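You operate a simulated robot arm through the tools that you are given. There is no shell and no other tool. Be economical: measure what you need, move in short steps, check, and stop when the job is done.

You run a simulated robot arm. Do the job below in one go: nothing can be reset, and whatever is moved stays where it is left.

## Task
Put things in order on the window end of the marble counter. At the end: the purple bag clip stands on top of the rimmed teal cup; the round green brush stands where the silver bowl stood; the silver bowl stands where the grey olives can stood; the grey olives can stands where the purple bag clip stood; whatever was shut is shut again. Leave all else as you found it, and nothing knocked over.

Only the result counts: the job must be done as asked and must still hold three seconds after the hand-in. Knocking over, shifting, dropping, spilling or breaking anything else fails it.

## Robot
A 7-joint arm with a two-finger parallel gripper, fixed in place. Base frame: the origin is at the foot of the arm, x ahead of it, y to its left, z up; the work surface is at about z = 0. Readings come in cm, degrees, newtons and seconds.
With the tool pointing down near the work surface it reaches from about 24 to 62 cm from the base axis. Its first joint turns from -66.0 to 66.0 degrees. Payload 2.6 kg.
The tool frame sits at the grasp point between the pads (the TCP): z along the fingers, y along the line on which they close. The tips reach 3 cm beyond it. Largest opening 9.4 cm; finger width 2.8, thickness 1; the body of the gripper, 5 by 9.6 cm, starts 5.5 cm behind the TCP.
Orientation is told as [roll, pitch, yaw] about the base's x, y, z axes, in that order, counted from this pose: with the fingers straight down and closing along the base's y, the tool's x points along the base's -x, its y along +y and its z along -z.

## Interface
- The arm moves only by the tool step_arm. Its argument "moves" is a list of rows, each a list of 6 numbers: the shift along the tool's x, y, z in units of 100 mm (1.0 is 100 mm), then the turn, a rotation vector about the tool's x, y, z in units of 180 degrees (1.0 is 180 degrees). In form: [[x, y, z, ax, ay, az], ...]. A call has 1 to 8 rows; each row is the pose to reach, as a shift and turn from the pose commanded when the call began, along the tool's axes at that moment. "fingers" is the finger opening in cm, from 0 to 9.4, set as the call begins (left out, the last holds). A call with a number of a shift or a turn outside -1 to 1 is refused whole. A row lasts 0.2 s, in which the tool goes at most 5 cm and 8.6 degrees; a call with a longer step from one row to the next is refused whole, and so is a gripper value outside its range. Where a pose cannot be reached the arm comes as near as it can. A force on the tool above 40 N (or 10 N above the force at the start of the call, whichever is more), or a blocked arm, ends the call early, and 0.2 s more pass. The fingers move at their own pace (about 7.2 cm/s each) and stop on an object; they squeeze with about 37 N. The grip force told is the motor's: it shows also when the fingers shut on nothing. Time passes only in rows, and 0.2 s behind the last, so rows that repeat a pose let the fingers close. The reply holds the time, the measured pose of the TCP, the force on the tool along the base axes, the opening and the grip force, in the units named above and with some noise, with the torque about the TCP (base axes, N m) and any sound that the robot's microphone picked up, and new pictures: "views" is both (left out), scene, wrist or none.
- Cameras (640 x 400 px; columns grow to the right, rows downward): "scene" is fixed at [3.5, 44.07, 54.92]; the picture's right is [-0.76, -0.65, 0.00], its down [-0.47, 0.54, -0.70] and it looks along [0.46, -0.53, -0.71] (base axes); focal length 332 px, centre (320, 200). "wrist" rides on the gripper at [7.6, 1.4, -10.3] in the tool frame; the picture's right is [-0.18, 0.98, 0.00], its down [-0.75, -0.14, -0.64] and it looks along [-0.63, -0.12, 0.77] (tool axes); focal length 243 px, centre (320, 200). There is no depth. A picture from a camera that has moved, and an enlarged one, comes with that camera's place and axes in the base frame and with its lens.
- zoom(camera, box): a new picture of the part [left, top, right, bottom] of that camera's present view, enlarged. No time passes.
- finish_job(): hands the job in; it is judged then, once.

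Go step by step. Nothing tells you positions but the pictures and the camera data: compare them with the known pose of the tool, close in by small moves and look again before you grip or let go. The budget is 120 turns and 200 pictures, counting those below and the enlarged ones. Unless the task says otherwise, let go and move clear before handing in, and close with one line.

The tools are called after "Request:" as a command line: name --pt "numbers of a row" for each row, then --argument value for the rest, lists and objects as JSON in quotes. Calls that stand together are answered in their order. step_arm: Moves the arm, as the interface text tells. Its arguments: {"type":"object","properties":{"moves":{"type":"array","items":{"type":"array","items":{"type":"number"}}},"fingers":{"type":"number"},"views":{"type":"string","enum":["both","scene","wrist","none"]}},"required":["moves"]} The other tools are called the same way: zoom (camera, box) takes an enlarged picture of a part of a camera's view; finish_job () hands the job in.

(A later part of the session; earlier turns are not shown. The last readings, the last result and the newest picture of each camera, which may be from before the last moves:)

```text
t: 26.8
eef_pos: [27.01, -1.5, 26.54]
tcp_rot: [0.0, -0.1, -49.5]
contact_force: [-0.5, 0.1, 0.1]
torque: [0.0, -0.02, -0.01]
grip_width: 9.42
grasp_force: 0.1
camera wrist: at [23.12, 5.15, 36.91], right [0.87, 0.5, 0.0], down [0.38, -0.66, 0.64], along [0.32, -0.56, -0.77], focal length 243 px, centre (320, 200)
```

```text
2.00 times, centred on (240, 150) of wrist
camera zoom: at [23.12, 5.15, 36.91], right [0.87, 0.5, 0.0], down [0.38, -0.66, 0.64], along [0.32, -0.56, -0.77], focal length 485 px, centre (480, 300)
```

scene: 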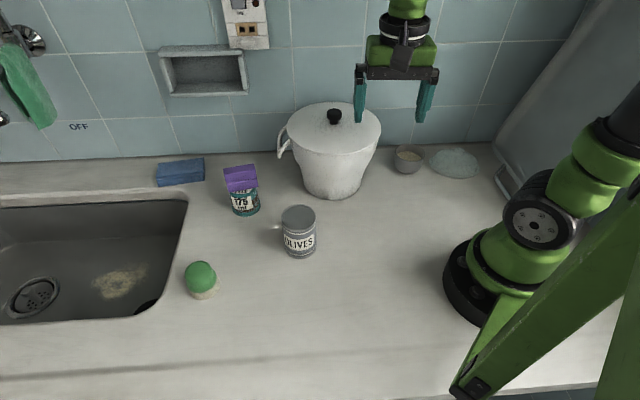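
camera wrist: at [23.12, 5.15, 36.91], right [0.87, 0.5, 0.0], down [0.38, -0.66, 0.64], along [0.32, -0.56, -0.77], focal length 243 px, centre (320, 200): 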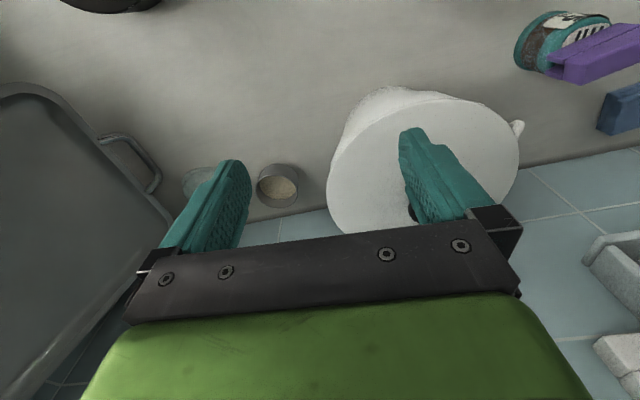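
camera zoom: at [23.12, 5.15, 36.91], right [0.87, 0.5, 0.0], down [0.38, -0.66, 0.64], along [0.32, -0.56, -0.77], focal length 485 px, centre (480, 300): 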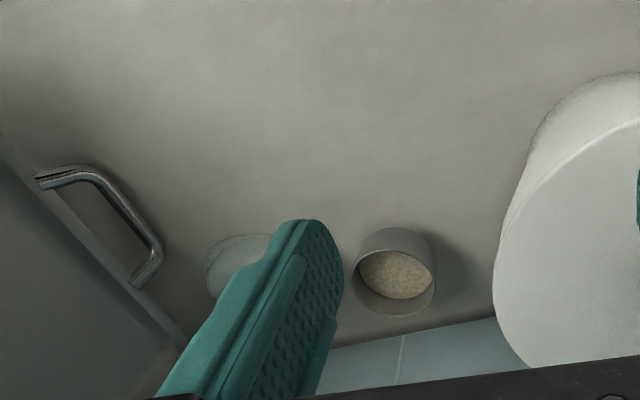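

Can is fine. The bowl is at about (29.5,-20.7), rim z≈4.3. I'm moving over it.

Request:
step_arm --pt "-0.27 -0.176 0 0 0 0" --pt "-0.54 -0.353 0 0 0 0" --pt "-0.815 -0.53 0 0 0 0" --views "none"

Request:
step_arm --pt "-0.27 -0.176 0 0 0 0" --pt "-0.54 -0.353 0.1 0 0 0" --pt "-0.815 -0.53 0.3 0 0 0" --pt "-0.815 -0.53 0.7 0 0 0" --pt "-0.815 -0.53 0.99 0 0 0"

```text
t: 27.6
eef_pos: [28.51, -11.0, 26.54]
tcp_rot: [0.0, 0.0, -49.2]
contact_force: [-0.8, 0.2, 0.1]
torque: [0.03, 0.01, 0.01]
grip_width: 9.4
grasp_force: 0.1
```

```text
t: 28.8
eef_pos: [29.45, -20.47, 16.56]
tcp_rot: [0.0, 0.1, -49.4]
contact_force: [-0.2, 0.3, -0.1]
torque: [0.01, 0.01, -0.01]
grip_width: 9.4
grasp_force: 0.0
camera wrist: at [25.62, -13.77, 26.9], right [0.87, 0.5, 0.0], down [0.38, -0.66, 0.64], along [0.32, -0.56, -0.77], focal length 243 px, centre (320, 200)
```

scene: 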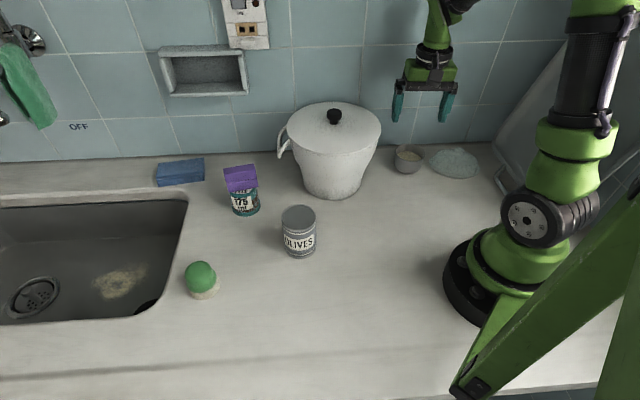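
wrist: 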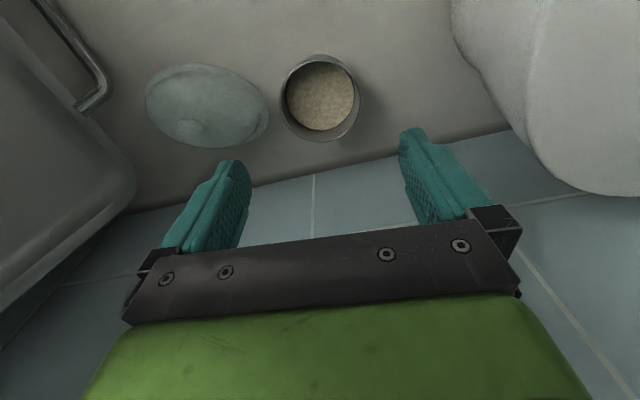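

Request:
zoom --camera "wrist" --box '[140, 40, 380, 180]'

```text
2.67 times, centred on (260, 110) of wrist
camera zoom: at [25.62, -13.77, 26.9], right [0.87, 0.5, 0.0], down [0.38, -0.66, 0.64], along [0.32, -0.56, -0.77], focal length 647 px, centre (480, 440)
```

zoom: 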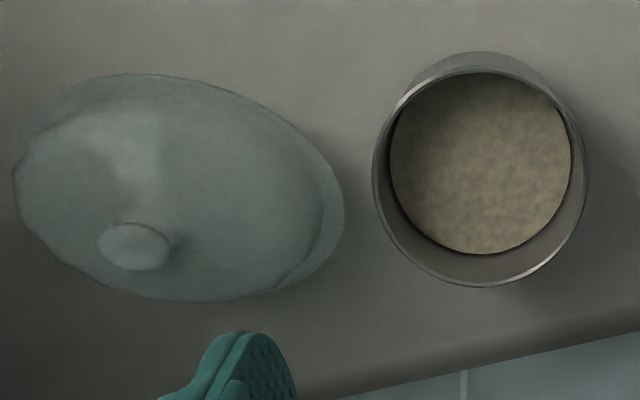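

The bowl rim is 7.3 cm wide. A butter dish lies about 2 cm from the bowl's side, so I'll turn another 20° to keep the finger clear and descend partway.

Request:
step_arm --pt "0.01 0 0.1 0 0 0.037" --pt "0.025 0 0.2 0 0 0.074" --pt "0.035 0.003 0.35 0 0 0.111" --pt "0.035 0.003 0.7 0 0 0.111" --fingers 9.0

Request:
zoom --camera "scene" --box '[370, 110, 490, 200]'

```text
t: 29.8
eef_pos: [29.45, -20.53, 9.9]
tcp_rot: [0.1, 0.0, -69.5]
contact_force: [0.3, 0.0, -0.6]
torque: [0.02, -0.04, 0.01]
grip_width: 8.99
grasp_force: 0.1
camera wrist: at [28.1, -12.89, 20.19], right [0.98, 0.17, 0.0], down [0.13, -0.75, 0.64], along [0.11, -0.63, -0.77], focal length 243 px, centre (320, 200)
```

scene: 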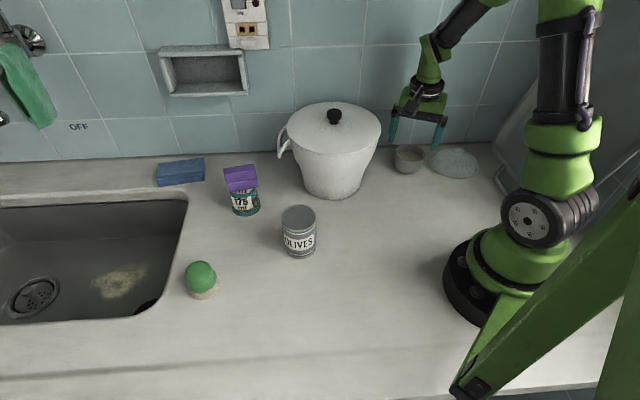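
wrist: 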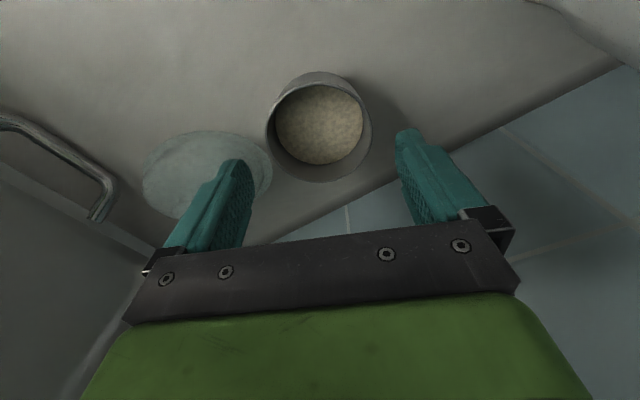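

```text
4.44 times, centred on (430, 155) of scene
camera zoom: at [3.5, 44.07, 54.92], right [-0.76, -0.65, 0.0], down [-0.47, 0.54, -0.7], along [0.46, -0.53, -0.71], focal length 1475 px, centre (-169, 400)
```

zoom: 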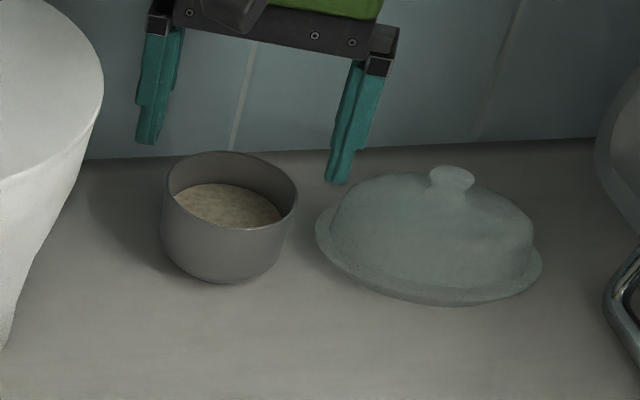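

Request:
step_arm --pt "0.045 0.005 0 0 0 0" --pt "0.045 0.005 0.2 0 0 0" --fingers 8.7

Request:
zoom --camera "scene" --box '[370, 110, 490, 200]'

```text
t: 30.4
eef_pos: [29.32, -19.77, 7.71]
tcp_rot: [0.0, 0.1, -69.3]
contact_force: [0.5, -0.1, -0.8]
torque: [0.01, 0.0, 0.03]
grip_width: 8.69
grasp_force: 0.1
camera wrist: at [28.03, -12.18, 18.08], right [0.98, 0.17, 0.0], down [0.13, -0.76, 0.64], along [0.11, -0.63, -0.77], focal length 243 px, centre (320, 200)
```

scene: 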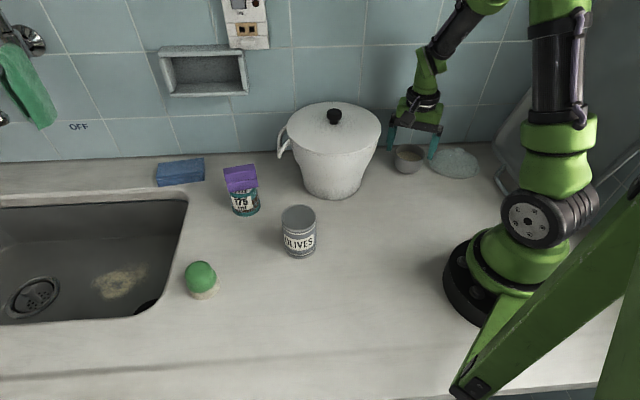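
wrist: 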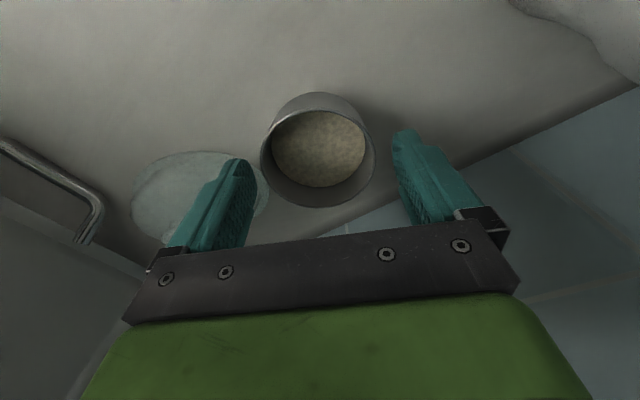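

```text
4.44 times, centred on (430, 155) of scene
camera zoom: at [3.5, 44.07, 54.92], right [-0.76, -0.65, 0.0], down [-0.47, 0.54, -0.7], along [0.46, -0.53, -0.71], focal length 1475 px, centre (-169, 400)
```

zoom: 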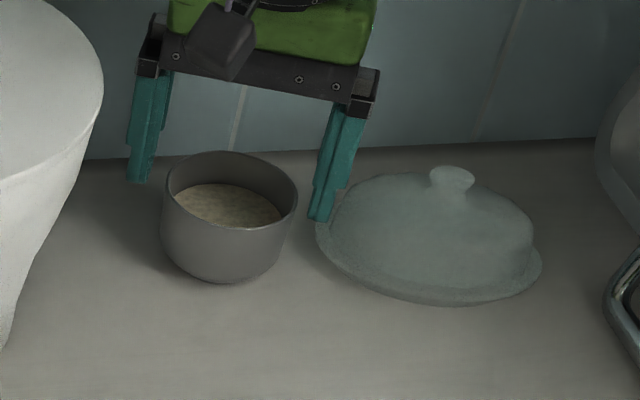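

Request:
step_arm --pt "0 0 0.1 0 0 0" --pt "0 0 0.2 0 0 0" --pt "0 0 0.3 0 0 0"

Request:
zoom --camera "scene" --box '[370, 110, 490, 200]'

```text
t: 31.2
eef_pos: [29.44, -19.96, 4.77]
tcp_rot: [-0.1, 0.0, -69.4]
contact_force: [-0.8, 0.1, -0.1]
torque: [-0.01, 0.0, 0.0]
grip_width: 8.69
grasp_force: 0.1
camera wrist: at [28.07, -12.24, 15.08], right [0.98, 0.17, 0.0], down [0.13, -0.75, 0.64], along [0.11, -0.63, -0.77], focal length 243 px, centre (320, 200)
```

scene: 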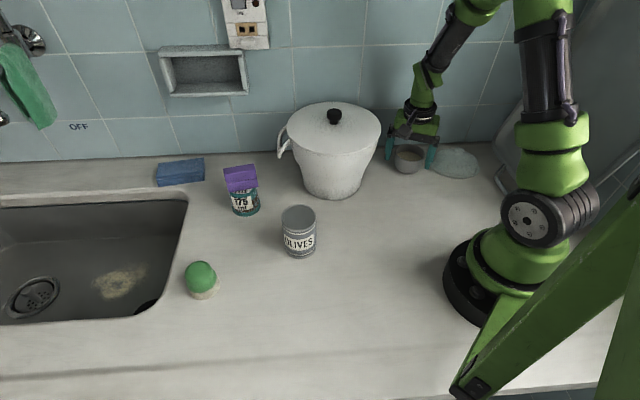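
wrist: 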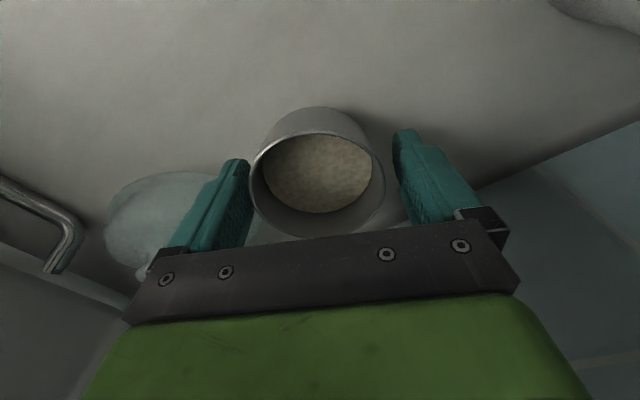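

```text
4.44 times, centred on (430, 155) of scene
camera zoom: at [3.5, 44.07, 54.92], right [-0.76, -0.65, 0.0], down [-0.47, 0.54, -0.7], along [0.46, -0.53, -0.71], focal length 1475 px, centre (-169, 400)
```

zoom: 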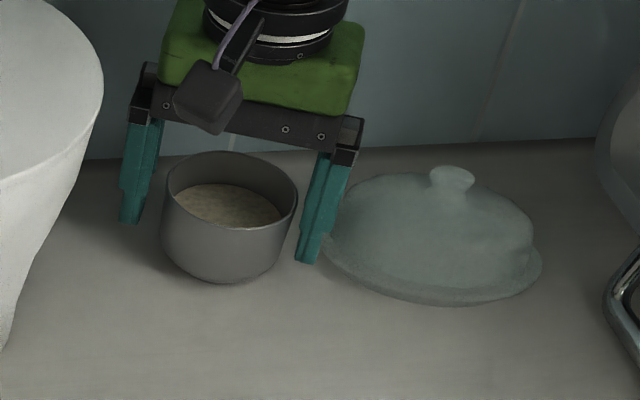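

The bowl is between the fingers; closing.

Request:
step_arm --pt "0 -0.015 0 0 0 0" --pt "0 -0.015 0 0 0 0" --pt "0 -0.015 0 0 0 0" --pt "0 -0.015 0 0 0 0" --fingers 5

```text
t: 32.2
eef_pos: [29.38, -19.98, 4.82]
tcp_rot: [0.0, 0.0, -69.3]
contact_force: [1.1, -0.1, 2.2]
torque: [0.03, 0.01, -0.02]
grip_width: 7.06
grasp_force: 37.4
camera wrist: at [27.91, -12.29, 15.05], right [0.98, 0.17, 0.0], down [0.13, -0.75, 0.64], along [0.11, -0.63, -0.77], focal length 243 px, centre (320, 200)
```

scene: 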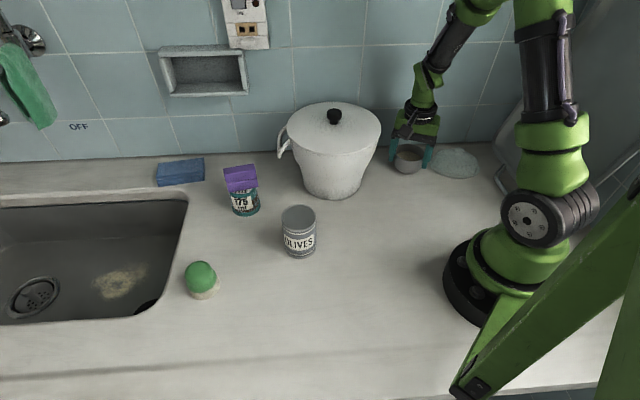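
wrist: 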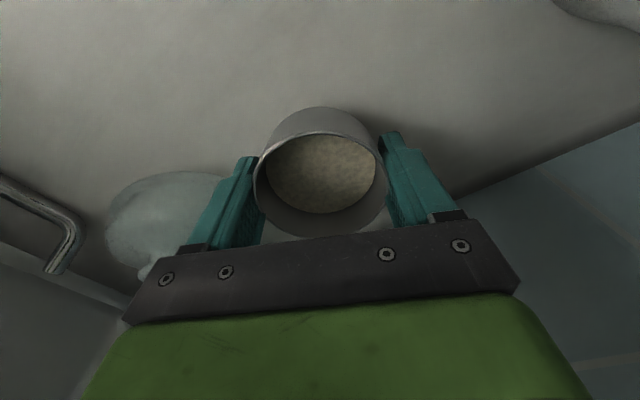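

Request:
step_arm --pt "0 0 -0.05 0 0 0" --pt "0 0 -0.1 0 0 0" --pt "0 0 -0.2 0 0 0" --pt "0 0 -0.3 0 0 0"

Request:
zoom --camera "scene" --box '[370, 110, 490, 200]'

```text
t: 33.2
eef_pos: [29.42, -19.95, 7.69]
tcp_rot: [0.0, -0.1, -69.3]
contact_force: [0.1, 0.1, -1.4]
torque: [-0.02, -0.01, 0.03]
grip_width: 7.08
grasp_force: 37.0
camera wrist: at [28.03, -12.42, 18.07], right [0.98, 0.17, 0.0], down [0.13, -0.76, 0.64], along [0.11, -0.63, -0.77], focal length 243 px, centre (320, 200)
```

scene: 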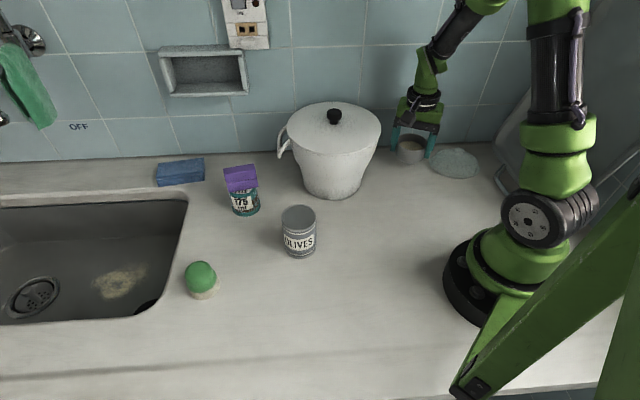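
wrist: 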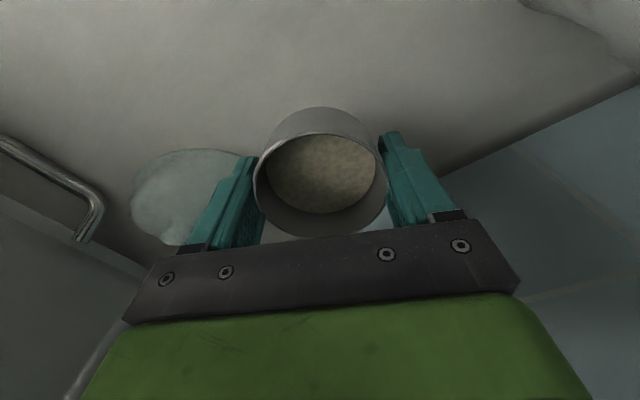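

```text
4.44 times, centred on (430, 155) of scene
camera zoom: at [3.51, 44.07, 54.92], right [-0.76, -0.65, 0.0], down [-0.47, 0.54, -0.7], along [0.46, -0.53, -0.71], focal length 1475 px, centre (-169, 400)
```

zoom: 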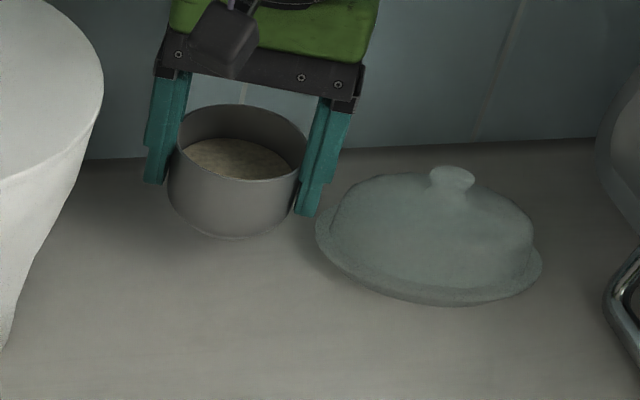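

The bowl is level and clear. I'll lift it high, then carry it round the pan toward the can's old spot.

Request:
step_arm --pt "0 0 -0.25 0 0 0" --pt "0 0 -0.5 0 0 0" --pt "0 0 -0.75 0 0 0" --pt "0 0 -0.99 0 0 0" --views "none"

Request:
step_arm --pt "0 0 -0.2 0 0 -0.04" --pt "0.05 0.005 -0.4 0 0 -0.085" --pt "0.15 0.015 -0.6 0 0 -0.13" --pt "0.3 0.03 -0.6 0 0 -0.175" --pt "0.46 0.04 -0.6 0 0 -0.22" --pt "0.62 0.06 -0.6 0 0 -0.265" --pt "0.78 0.07 -0.6 0 0 -0.31" --pt "0.93 0.085 -0.6 0 0 -0.35"

```text
t: 34.2
eef_pos: [29.17, -19.83, 17.4]
tcp_rot: [-0.1, 0.0, -69.3]
contact_force: [0.1, 0.2, -1.5]
torque: [0.02, 0.01, -0.02]
grip_width: 7.05
grasp_force: 36.9
```

```text
t: 36.0
eef_pos: [26.77, -10.98, 23.6]
tcp_rot: [0.0, 0.1, -6.2]
contact_force: [0.4, 0.3, -2.2]
torque: [0.0, -0.03, -0.01]
grip_width: 7.06
grasp_force: 36.6
camera wrist: at [19.35, -8.72, 33.9], right [0.29, 0.96, 0.0], down [0.73, -0.22, 0.64], along [0.61, -0.19, -0.77], focal length 243 px, centre (320, 200)
```

scene: 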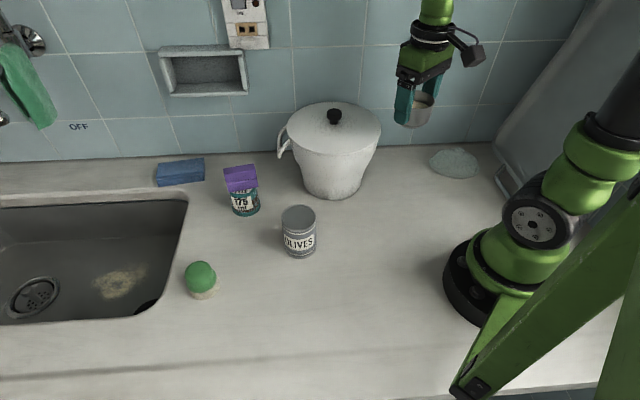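
wrist: 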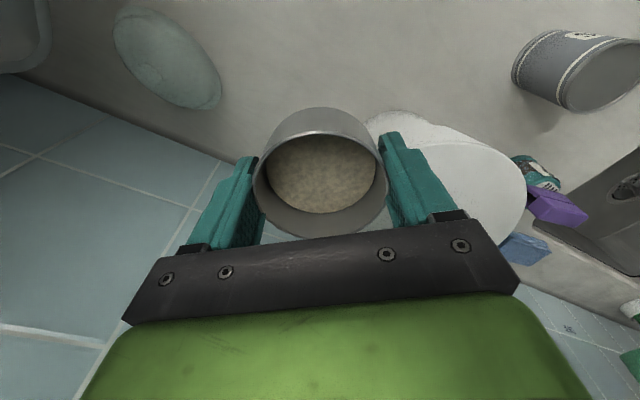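

Request:
step_arm --pt "0.05 0.25 0 0 0 0" --pt "0.1 0.5 0 0 0 0" --pt "0.14 0.75 0 0 0 0" --pt "0.166 0.98 0 0 0 0" --views "none"

Request:
step_arm --pt "0.05 0.25 0 0 0 0" --pt "0.1 0.5 0 0 0 0" --pt "0.14 0.75 0 0 0 0" --pt "0.166 0.98 0 0 0 0" --views "none"

Request:
step_arm --pt "0.02 0.19 0 0 0 -0.04" --pt "0.04 0.38 0 0 0 -0.08" --pt "0.06 0.58 0 0 0 -0.12" --pt "0.08 0.78 0 0 0 -0.16" --pt "0.1 0.98 0 0 0 -0.2"

```text
t: 37.0
eef_pos: [26.13, -0.95, 23.57]
tcp_rot: [0.0, 0.0, -6.3]
contact_force: [0.2, -0.6, -1.8]
torque: [-0.01, 0.01, 0.0]
grip_width: 7.03
grasp_force: 36.8
```

```text
t: 38.0
eef_pos: [25.53, 8.88, 23.22]
tcp_rot: [0.0, 0.0, -6.5]
contact_force: [0.6, 0.0, -1.7]
torque: [-0.01, 0.0, 0.02]
grip_width: 7.06
grasp_force: 37.2
```

```text
t: 39.2
eef_pos: [25.61, 18.78, 23.43]
tcp_rot: [0.0, -0.1, 29.9]
contact_force: [-1.4, -0.3, -2.0]
torque: [0.01, -0.01, 0.01]
grip_width: 7.02
grasp_force: 36.9
camera wrist: at [18.32, 16.3, 33.85], right [-0.33, 0.94, 0.0], down [0.72, 0.25, 0.64], along [0.61, 0.21, -0.77], focal length 243 px, centre (320, 200)
```

scene: 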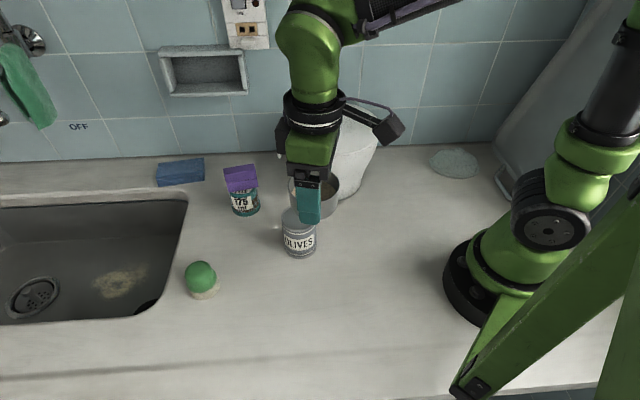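
wrist: 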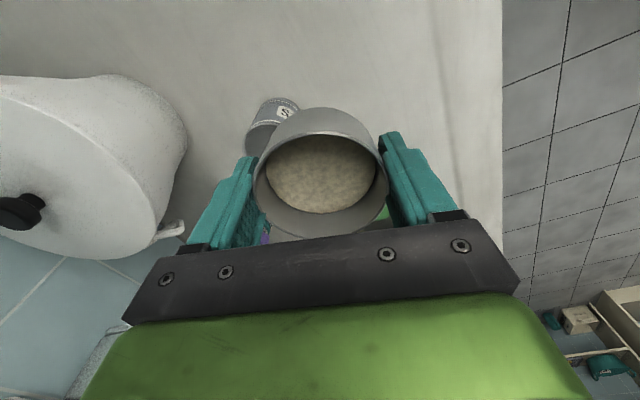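

Request:
step_arm --pt "-0.17 0.21 0 0 0 0" --pt "-0.34 0.42 0 0 0 0" --pt "-0.51 0.63 0 0 0 0" --pt "-0.682 0.842 0 0 0 0" --pt "-0.682 0.842 0.3 0 0 0" --pt "-0.682 0.842 0.6 0 0 0"

```text
t: 40.6
eef_pos: [27.48, 29.43, 17.67]
tcp_rot: [0.0, 0.0, 29.6]
contact_force: [-0.3, -0.3, -1.1]
torque: [0.0, -0.01, -0.01]
grip_width: 7.03
grasp_force: 36.6
camera wrist: at [20.05, 26.99, 27.92], right [-0.33, 0.95, 0.0], down [0.72, 0.25, 0.64], along [0.61, 0.21, -0.77], focal length 243 px, centre (320, 200)
```

scene: 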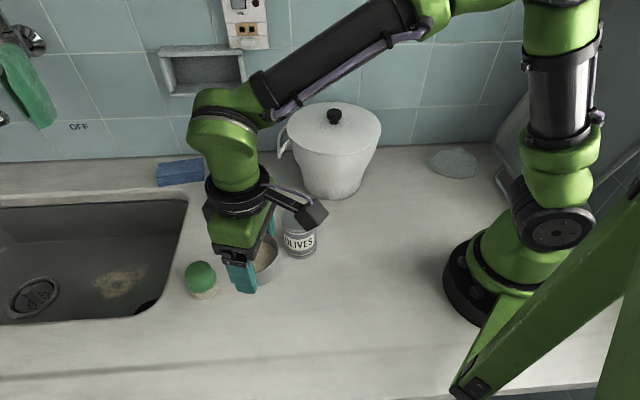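
wrist: 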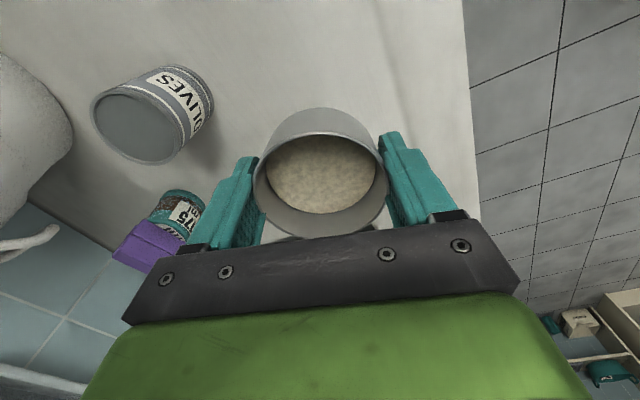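

Over the can's old spot; lowering.

Request:
step_arm --pt "0 0 0.3 0 0 0" --pt "0 0 0.6 0 0 0" --pt "0 0 0.85 0 0 0" --pt "0 0 0.99 0 0 0" --views "none"

Request:
step_arm --pt "0 0 0.1 0 0 0" --pt "0 0 0.2 0 0 0" --pt "0 0 0.25 0 0 0"

Request:
zoom --camera "scene" --box '[210, 240, 310, 340]'

```text
t: 41.6
eef_pos: [27.55, 29.46, 7.72]
tcp_rot: [0.1, 0.0, 29.7]
contact_force: [-0.7, -0.7, -1.3]
torque: [0.03, 0.0, 0.02]
grip_width: 7.04
grasp_force: 36.8
```

```text
t: 42.4
eef_pos: [27.37, 29.38, 5.1]
tcp_rot: [0.0, 0.1, 29.7]
contact_force: [-0.7, 0.6, -1.8]
torque: [-0.02, 0.04, 0.01]
grip_width: 7.06
grasp_force: 37.1
camera wrist: at [20.01, 26.81, 15.49], right [-0.33, 0.95, 0.0], down [0.72, 0.25, 0.64], along [0.61, 0.21, -0.77], focal length 243 px, centre (320, 200)
```

scene: 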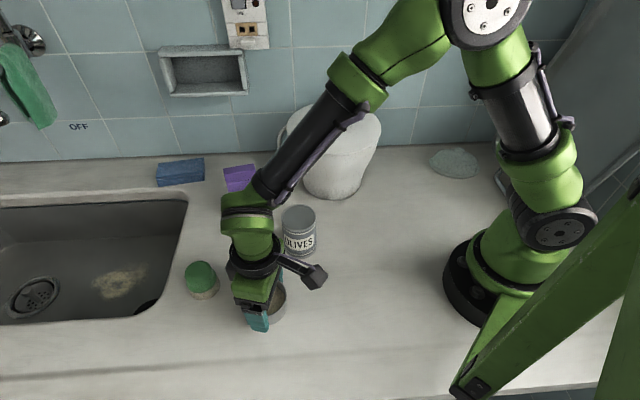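
wrist: 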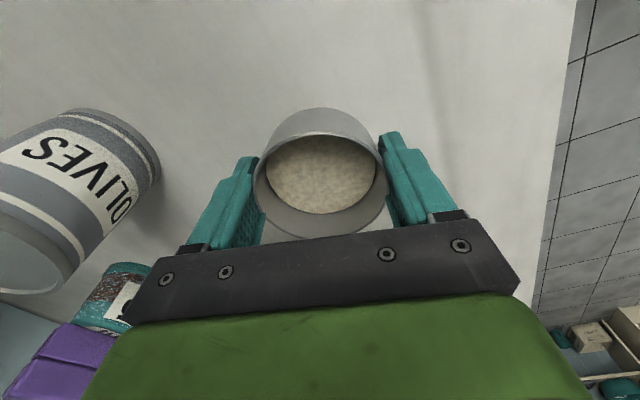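

```text
4.00 times, centred on (260, 290) of scene
camera zoom: at [3.51, 44.07, 54.91], right [-0.76, -0.65, 0.0], down [-0.47, 0.54, -0.7], along [0.46, -0.53, -0.71], focal length 1328 px, centre (560, -160)
```

zoom: 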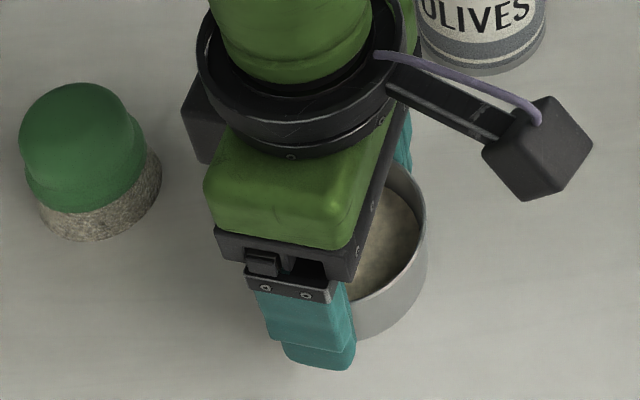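

Request:
step_arm --pt "0 0 0.012 0 0 0" --pt "0 0 0.024 0 0 0" --views "none"

Request:
step_arm --pt "0 0 0.007 0 0 0" --pt "0 0 0.014 0 0 0" --views "none"

```text
t: 43.0
eef_pos: [27.33, 29.36, 4.83]
tcp_rot: [0.0, -0.1, 29.7]
contact_force: [-0.8, 0.5, -0.8]
torque: [0.0, -0.01, 0.04]
grip_width: 7.02
grasp_force: 36.7
```

```text
t: 43.6
eef_pos: [27.29, 29.46, 4.83]
tcp_rot: [0.0, 0.0, 29.7]
contact_force: [-0.2, -0.2, -1.8]
torque: [0.0, 0.02, 0.0]
grip_width: 7.04
grasp_force: 37.3
```

Request:
step_arm --pt "0 0 0.007 0 0 0" --pt "0 0 0.014 0 0 0" --views "none"

```text
t: 44.2
eef_pos: [27.4, 29.43, 4.64]
tcp_rot: [0.1, 0.0, 29.6]
contact_force: [-5.7, -5.5, 21.0]
torque: [-0.15, 0.2, -0.04]
grip_width: 7.03
grasp_force: 37.1
```

Touchdown. I'll release, then rise.

Request:
step_arm --pt "0 0 -0.01 0 0 0" --pt "0 0 -0.01 0 0 0" --views "none"

Request:
step_arm --pt "0 0 0 0 0 0" --pt "0 0 0 0 0 0" --pt "0 0 0 0 0 0" --fingers 9.2 --views "wrist"

Request:
step_arm --pt "0 0 -0.1 0 0 0" --pt "0 0 -0.4 0 0 0" --pt "0 0 -0.8 0 0 0" --pt "0 0 -0.99 0 0 0"

```text
t: 44.8
eef_pos: [27.44, 29.42, 4.63]
tcp_rot: [-0.1, -0.2, 29.8]
contact_force: [-1.2, 3.8, 5.4]
torque: [0.25, -0.12, 0.12]
grip_width: 7.06
grasp_force: 37.0
```

```text
t: 45.6
eef_pos: [27.48, 29.4, 4.7]
tcp_rot: [0.0, -0.1, 29.7]
contact_force: [-0.4, 0.7, 0.6]
torque: [0.02, -0.02, -0.01]
grip_width: 9.2
grasp_force: 0.1
camera wrist: at [20.1, 26.83, 15.02], right [-0.33, 0.95, 0.0], down [0.72, 0.25, 0.64], along [0.61, 0.21, -0.77], focal length 243 px, centre (320, 200)
```

wrist: 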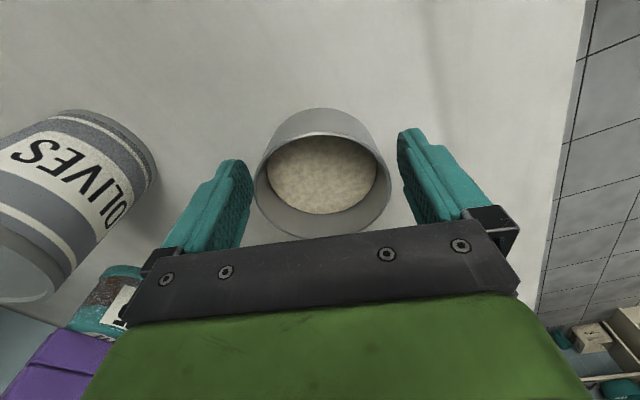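

```text
t: 46.6
eef_pos: [27.54, 29.41, 14.72]
tcp_rot: [0.1, 0.0, 29.7]
contact_force: [0.6, 0.1, -0.1]
torque: [0.02, 0.03, -0.02]
grip_width: 9.21
grasp_force: 0.0
camera wrist: at [20.28, 26.87, 25.04], right [-0.33, 0.95, 0.0], down [0.72, 0.25, 0.64], along [0.61, 0.21, -0.77], focal length 243 px, centre (320, 200)
```

scene: 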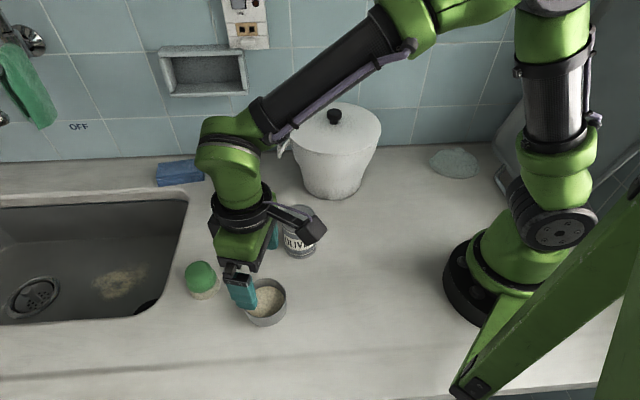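
wrist: 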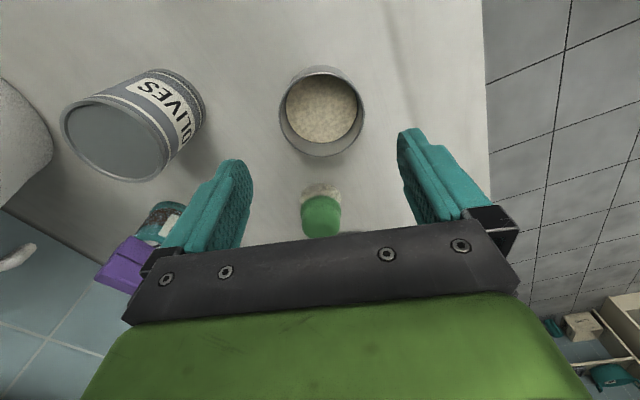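

The bowl stands at (27.3,29.4). Next is the brush at about (39.7,34).

Request:
step_arm --pt "-0.3 -0.05 0 0 0 0" --pt "-0.6 -0.1 0 0 0 0" --pt "-0.95 -0.154 0 0 0 0" --fingers 8.5

Request:
zoom --camera "scene" --box '[170, 245, 300, 335]'

Request:
zoom --camera "wrist" --box '[240, 60, 420, 240]'

```text
t: 47.4
eef_pos: [36.35, 32.81, 14.81]
tcp_rot: [0.0, 0.0, 29.7]
contact_force: [0.0, -1.0, 0.5]
torque: [0.0, -0.02, 0.03]
grip_width: 8.52
grasp_force: 0.1
camera wrist: at [28.96, 30.21, 25.2], right [-0.33, 0.94, 0.0], down [0.72, 0.25, 0.64], along [0.61, 0.21, -0.77], focal length 243 px, centre (320, 200)
```

scene: 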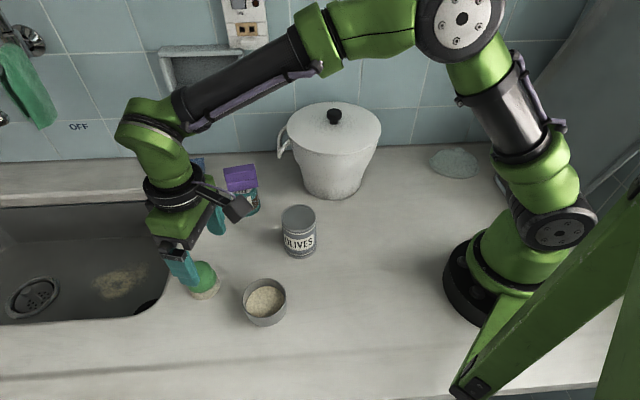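
wrist: 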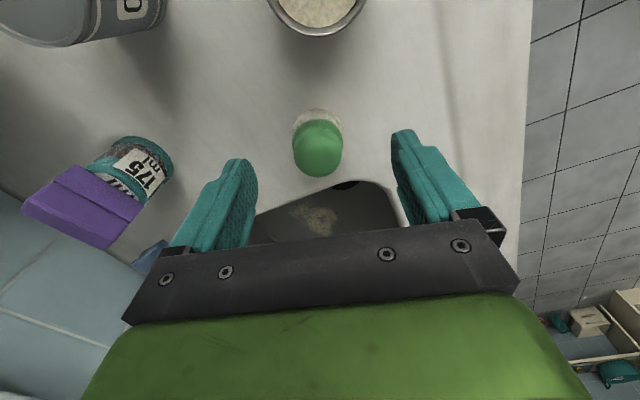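

```text
4.44 times, centred on (235, 290) of scene
camera zoom: at [3.5, 44.07, 54.92], right [-0.76, -0.65, 0.0], down [-0.47, 0.54, -0.7], along [0.46, -0.53, -0.71], focal length 1475 px, centre (698, -200)
```

zoom: 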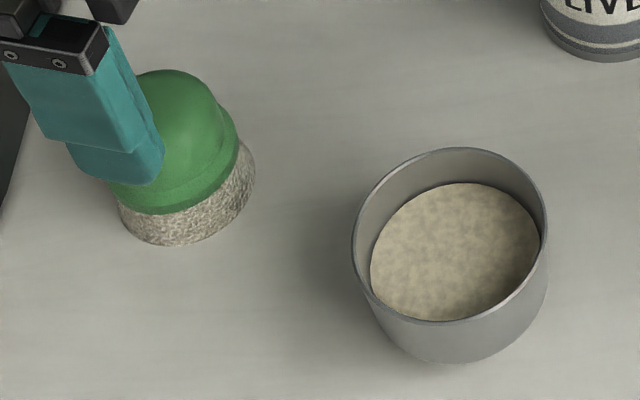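

```text
2.22 times, centred on (330, 150) of wrist
camera zoom: at [28.96, 30.21, 25.2], right [-0.33, 0.94, 0.0], down [0.72, 0.25, 0.64], along [0.61, 0.21, -0.77], focal length 539 px, centre (298, 311)
```

zoom: 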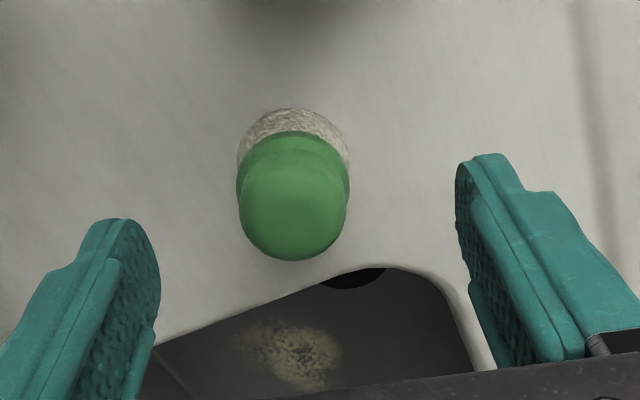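

Request:
step_arm --pt "-0.18 -0.035 0 0 0 0" --pt "-0.368 -0.071 0 0 0 0" --pt "-0.368 -0.071 0.3 0 0 0" --pt "-0.368 -0.071 0.55 0 0 0"

```text
t: 48.4
eef_pos: [39.92, 34.13, 8.84]
tcp_rot: [0.0, 0.0, 29.6]
contact_force: [0.4, -0.7, 0.0]
torque: [0.01, -0.01, 0.02]
grip_width: 8.51
grasp_force: 0.0
camera wrist: at [32.63, 31.5, 19.23], right [-0.33, 0.95, 0.0], down [0.72, 0.25, 0.64], along [0.61, 0.21, -0.77], focal length 243 px, centre (320, 200)
```

scene: 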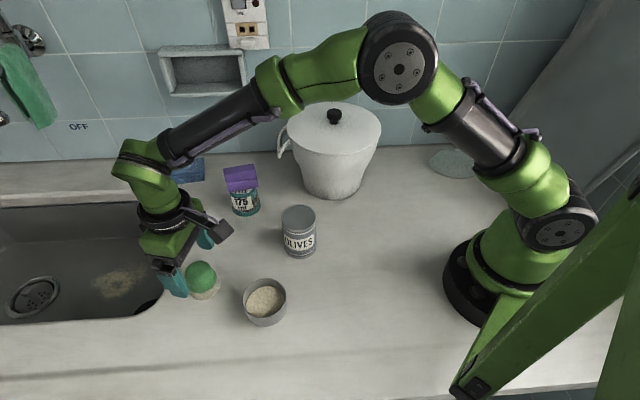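
wrist: 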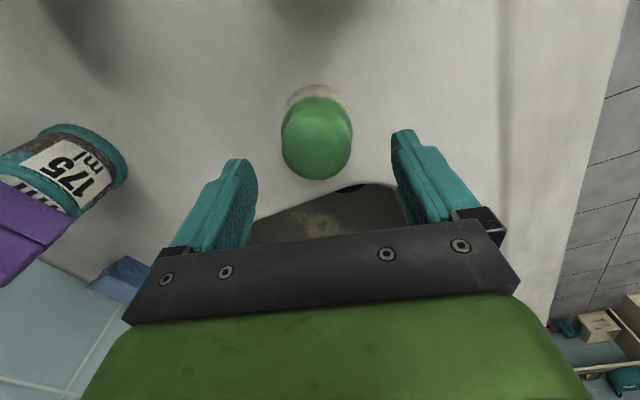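

Request:
step_arm --pt "0 -0.005 0.15 0 0 0" --pt "0 -0.005 0.3 0 0 0" --pt "0 -0.005 0.45 0 0 0"

Request:
zoom --camera "scene" --box '[130, 220, 250, 320]'

```text
t: 49.2
eef_pos: [40.06, 33.73, 4.58]
tcp_rot: [0.0, -0.1, 29.8]
contact_force: [-0.4, 0.0, 0.2]
torque: [0.02, 0.03, 0.03]
grip_width: 8.51
grasp_force: 0.1
camera wrist: at [32.71, 31.28, 14.94], right [-0.33, 0.95, 0.0], down [0.72, 0.25, 0.64], along [0.61, 0.21, -0.77], focal length 243 px, centre (320, 200)
```

scene: 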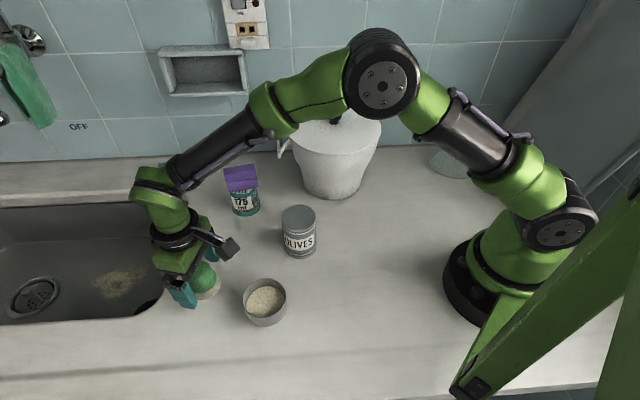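
wrist: 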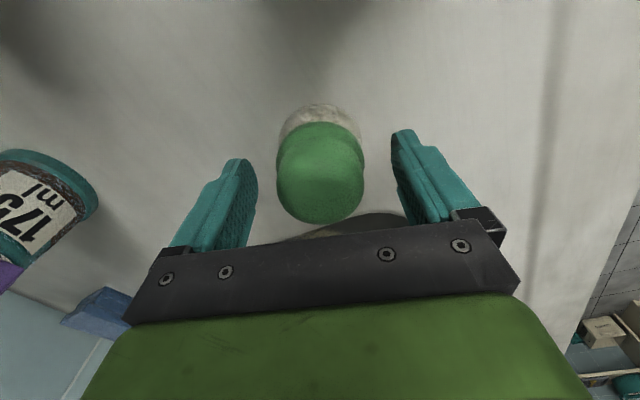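

```text
4.00 times, centred on (190, 270) of scene
camera zoom: at [3.5, 44.07, 54.92], right [-0.76, -0.65, 0.0], down [-0.47, 0.54, -0.7], along [0.46, -0.53, -0.71], focal length 1328 px, centre (840, -80)
```

zoom: 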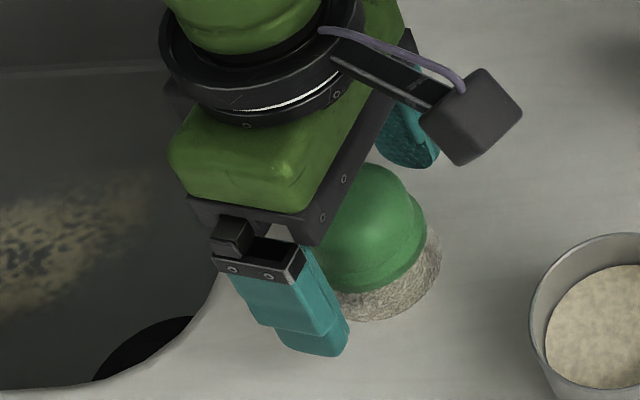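

Request:
step_arm --pt "0.01 0 0 0 0 0" --pt "0.01 0 0 0 0 0" --pt "0.01 0 0 0 0 0" --pt "0.01 0 0 0 0 0" --fingers 3.5 --views "wrist"

Request:
step_arm --pt "0 0 -0.1 0 0 0" --pt "0 0 -0.25 0 0 0" --pt "0 0 -0.5 0 0 0"

Request:
zoom --camera "scene" --box '[130, 200, 250, 300]'

```text
t: 50.2
eef_pos: [39.99, 33.65, 4.49]
tcp_rot: [0.1, 0.0, 29.6]
contact_force: [0.2, -0.5, 0.5]
torque: [0.0, 0.0, 0.01]
grip_width: 5.02
grasp_force: 37.3
camera wrist: at [32.59, 31.24, 14.93], right [-0.33, 0.95, 0.0], down [0.72, 0.25, 0.64], along [0.61, 0.21, -0.77], focal length 243 px, centre (320, 200)
```

wrist: 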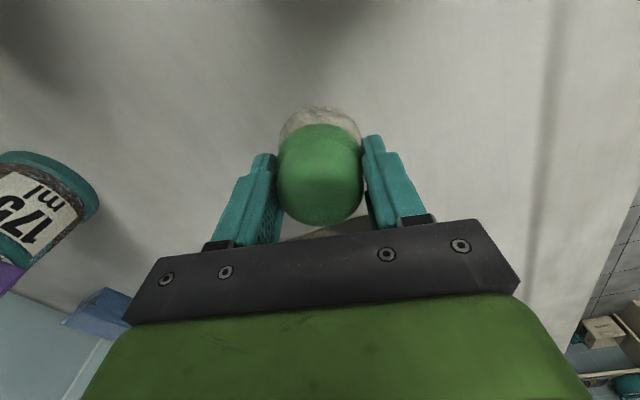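

```text
t: 51.0
eef_pos: [39.74, 33.96, 9.54]
tcp_rot: [0.1, -0.1, 29.7]
contact_force: [-0.4, 0.0, -0.9]
torque: [0.01, 0.02, 0.05]
grip_width: 5.06
grasp_force: 36.9
camera wrist: at [32.42, 31.34, 20.02], right [-0.33, 0.95, 0.0], down [0.72, 0.25, 0.64], along [0.61, 0.21, -0.77], focal length 243 px, centre (320, 200)
```

scene: 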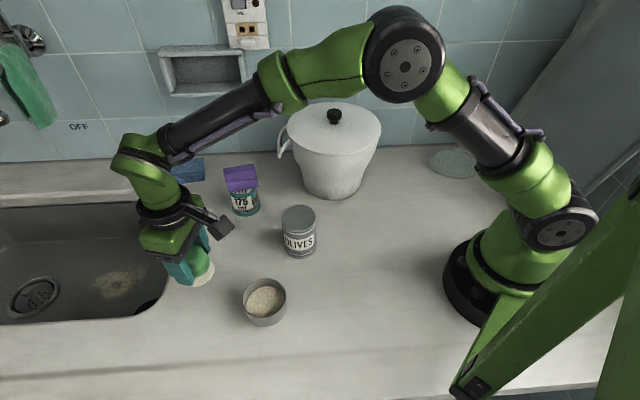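
wrist: 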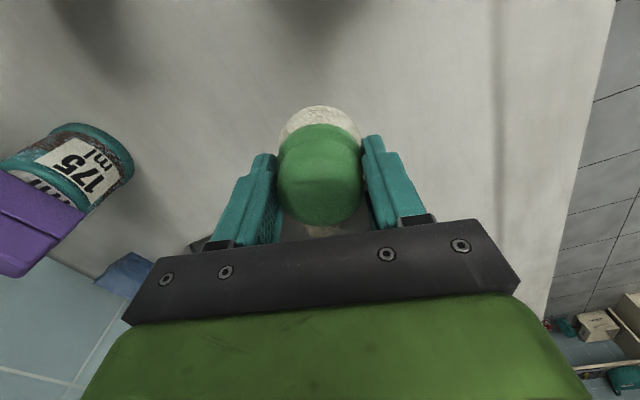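

```text
4.00 times, centred on (190, 250) of scene
camera zoom: at [3.51, 44.07, 54.91], right [-0.76, -0.65, 0.0], down [-0.47, 0.54, -0.7], along [0.46, -0.53, -0.71], focal length 1328 px, centre (840, 0)
```

zoom: 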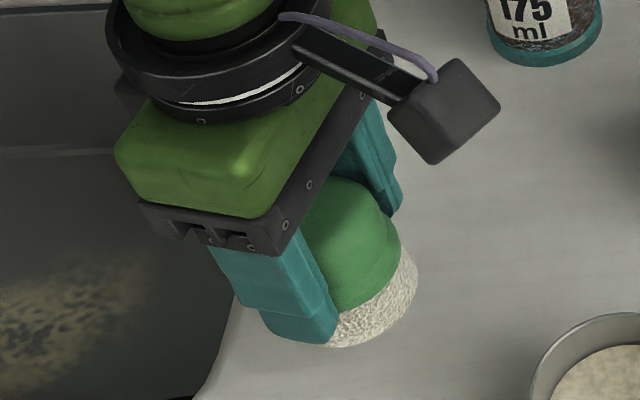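

The brush is held and upright. I'll lift high and carry it back round the pan.

Request:
step_arm --pt "0 0 -0.3 0 0 0" --pt "0 0 -0.6 0 0 0" --pt "0 0 -0.99 0 0 0" --views "none"

Request:
step_arm --pt "0.3 -0.06 -0.2 0 0 0.04" --pt "0.6 -0.12 -0.45 0 0 0.08" --pt "0.9 -0.175 -0.45 0 0 0.12" --views "none"

```text
t: 51.8
eef_pos: [39.81, 33.74, 19.2]
tcp_rot: [0.0, 0.0, 29.6]
contact_force: [-0.2, -0.1, 0.0]
torque: [0.02, -0.04, -0.01]
grip_width: 5.02
grasp_force: 37.0
```

```text
t: 52.6
eef_pos: [33.17, 27.67, 24.01]
tcp_rot: [0.0, -0.1, 7.8]
contact_force: [-0.3, 0.1, -0.7]
torque: [0.0, 0.01, 0.01]
grip_width: 5.02
grasp_force: 36.9
```

Request:
step_arm --pt "0.28 -0.28 0 0 0 0" --pt "0.56 -0.56 0 0 0 0" --pt "0.843 -0.843 0 0 0 0" --views "none"

Request:
step_arm --pt "0.06 -0.32 0 0 0 0" --pt "0.11 -0.64 0 0 0 0" --pt "0.17 -0.956 0 0 0 0" --views "none"

Request:
step_arm --pt "0.04 -0.33 0 0 0 0" --pt "0.08 -0.66 0 0 0 0" --pt "0.115 -0.984 0 0 0 0"

```text
t: 53.4
eef_pos: [25.91, 18.36, 24.18]
tcp_rot: [0.0, 0.0, 8.1]
contact_force: [-0.5, -0.1, -0.4]
torque: [0.0, 0.0, -0.01]
grip_width: 5.01
grasp_force: 36.8
```

```text
t: 54.2
eef_pos: [25.54, 8.61, 24.08]
tcp_rot: [0.1, 0.0, 8.1]
contact_force: [-1.0, -0.2, -1.3]
torque: [-0.02, 0.01, 0.02]
grip_width: 5.01
grasp_force: 37.0
```

```text
t: 55.0
eef_pos: [25.7, -1.37, 24.25]
tcp_rot: [0.0, 0.0, 8.1]
contact_force: [0.4, 0.0, -0.5]
torque: [-0.01, 0.02, -0.01]
grip_width: 5.05
grasp_force: 36.9
camera wrist: at [17.95, -0.95, 34.55], right [0.04, 1.0, 0.0], down [0.77, -0.03, 0.64], along [0.64, -0.03, -0.77], focal length 243 px, centre (320, 200)
```

scene: 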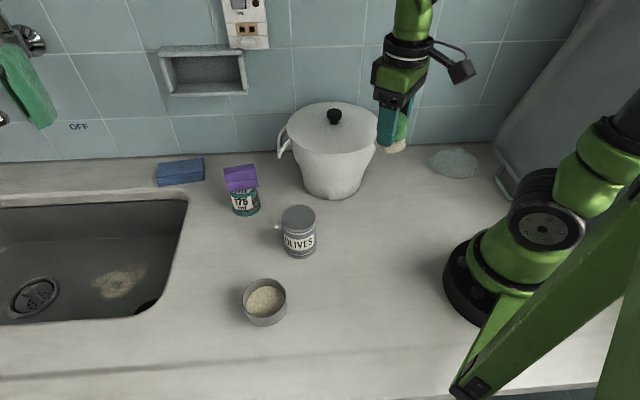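
wrist: 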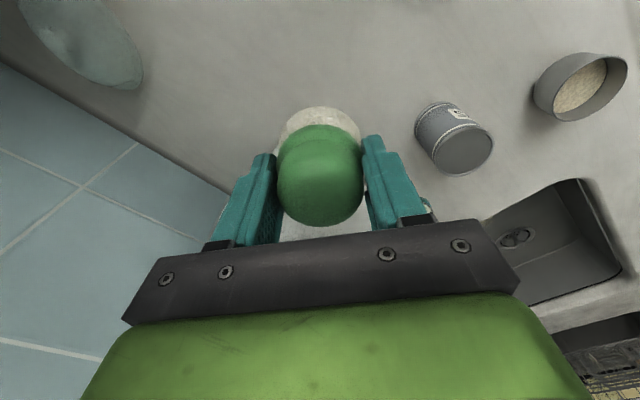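

Request:
step_arm --pt "-0.002 -0.12 0 0 0 0.04" --pt "-0.004 -0.24 0 0 0 0.08" --pt "-0.006 -0.36 0 0 0 0.12" --pt "-0.008 -0.48 0 0 0 0.16" --pt "-0.01 -0.6 0 0 0 0.2" --pt "-0.012 -0.72 0 0 0 0.24" --pt "-0.014 -0.84 0 0 0 0.28" --pt "-0.015 -0.96 0 0 0 0.323" --views "none"

```text
t: 56.8
eef_pos: [27.42, -10.79, 24.11]
tcp_rot: [0.1, 0.1, -50.2]
contact_force: [-0.3, 0.1, -0.1]
torque: [0.0, 0.01, 0.01]
grip_width: 5.02
grasp_force: 36.7
```

Request:
step_arm --pt "-0.28 -0.15 0 0 0 0" --pt "-0.56 -0.3 0 0 0 0" --pt "-0.83 -0.44 0 0 0 0" --pt "-0.83 -0.44 0.4 0 0 0" --pt "-0.83 -0.44 0.8 0 0 0"

```text
t: 58.0
eef_pos: [29.41, -19.8, 16.04]
tcp_rot: [-0.1, 0.1, -50.1]
contact_force: [0.4, -0.9, -0.1]
torque: [0.0, 0.06, 0.01]
grip_width: 5.02
grasp_force: 36.9
camera wrist: at [25.51, -13.08, 26.27], right [0.87, 0.49, 0.0], down [0.38, -0.67, 0.64], along [0.31, -0.56, -0.77], focal length 243 px, centre (320, 200)
```

scene: 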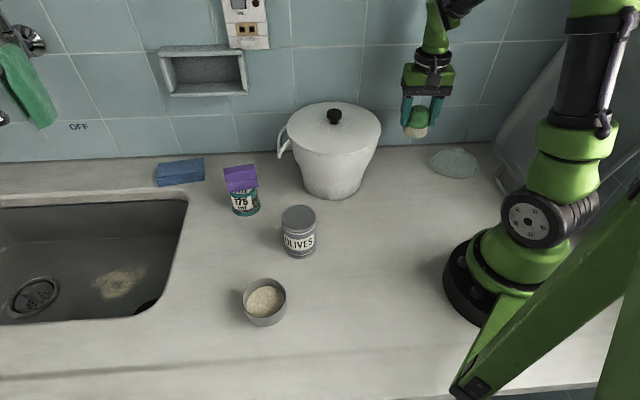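
wrist: 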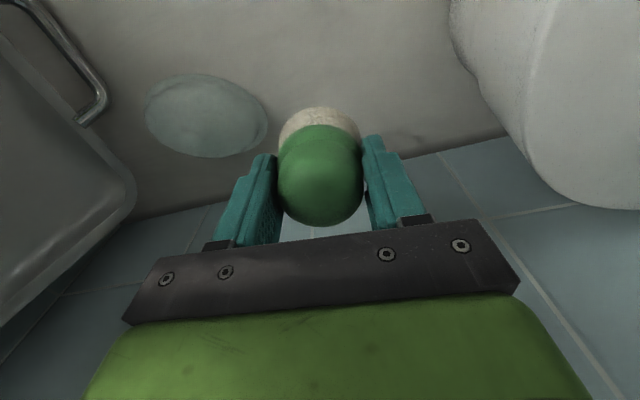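

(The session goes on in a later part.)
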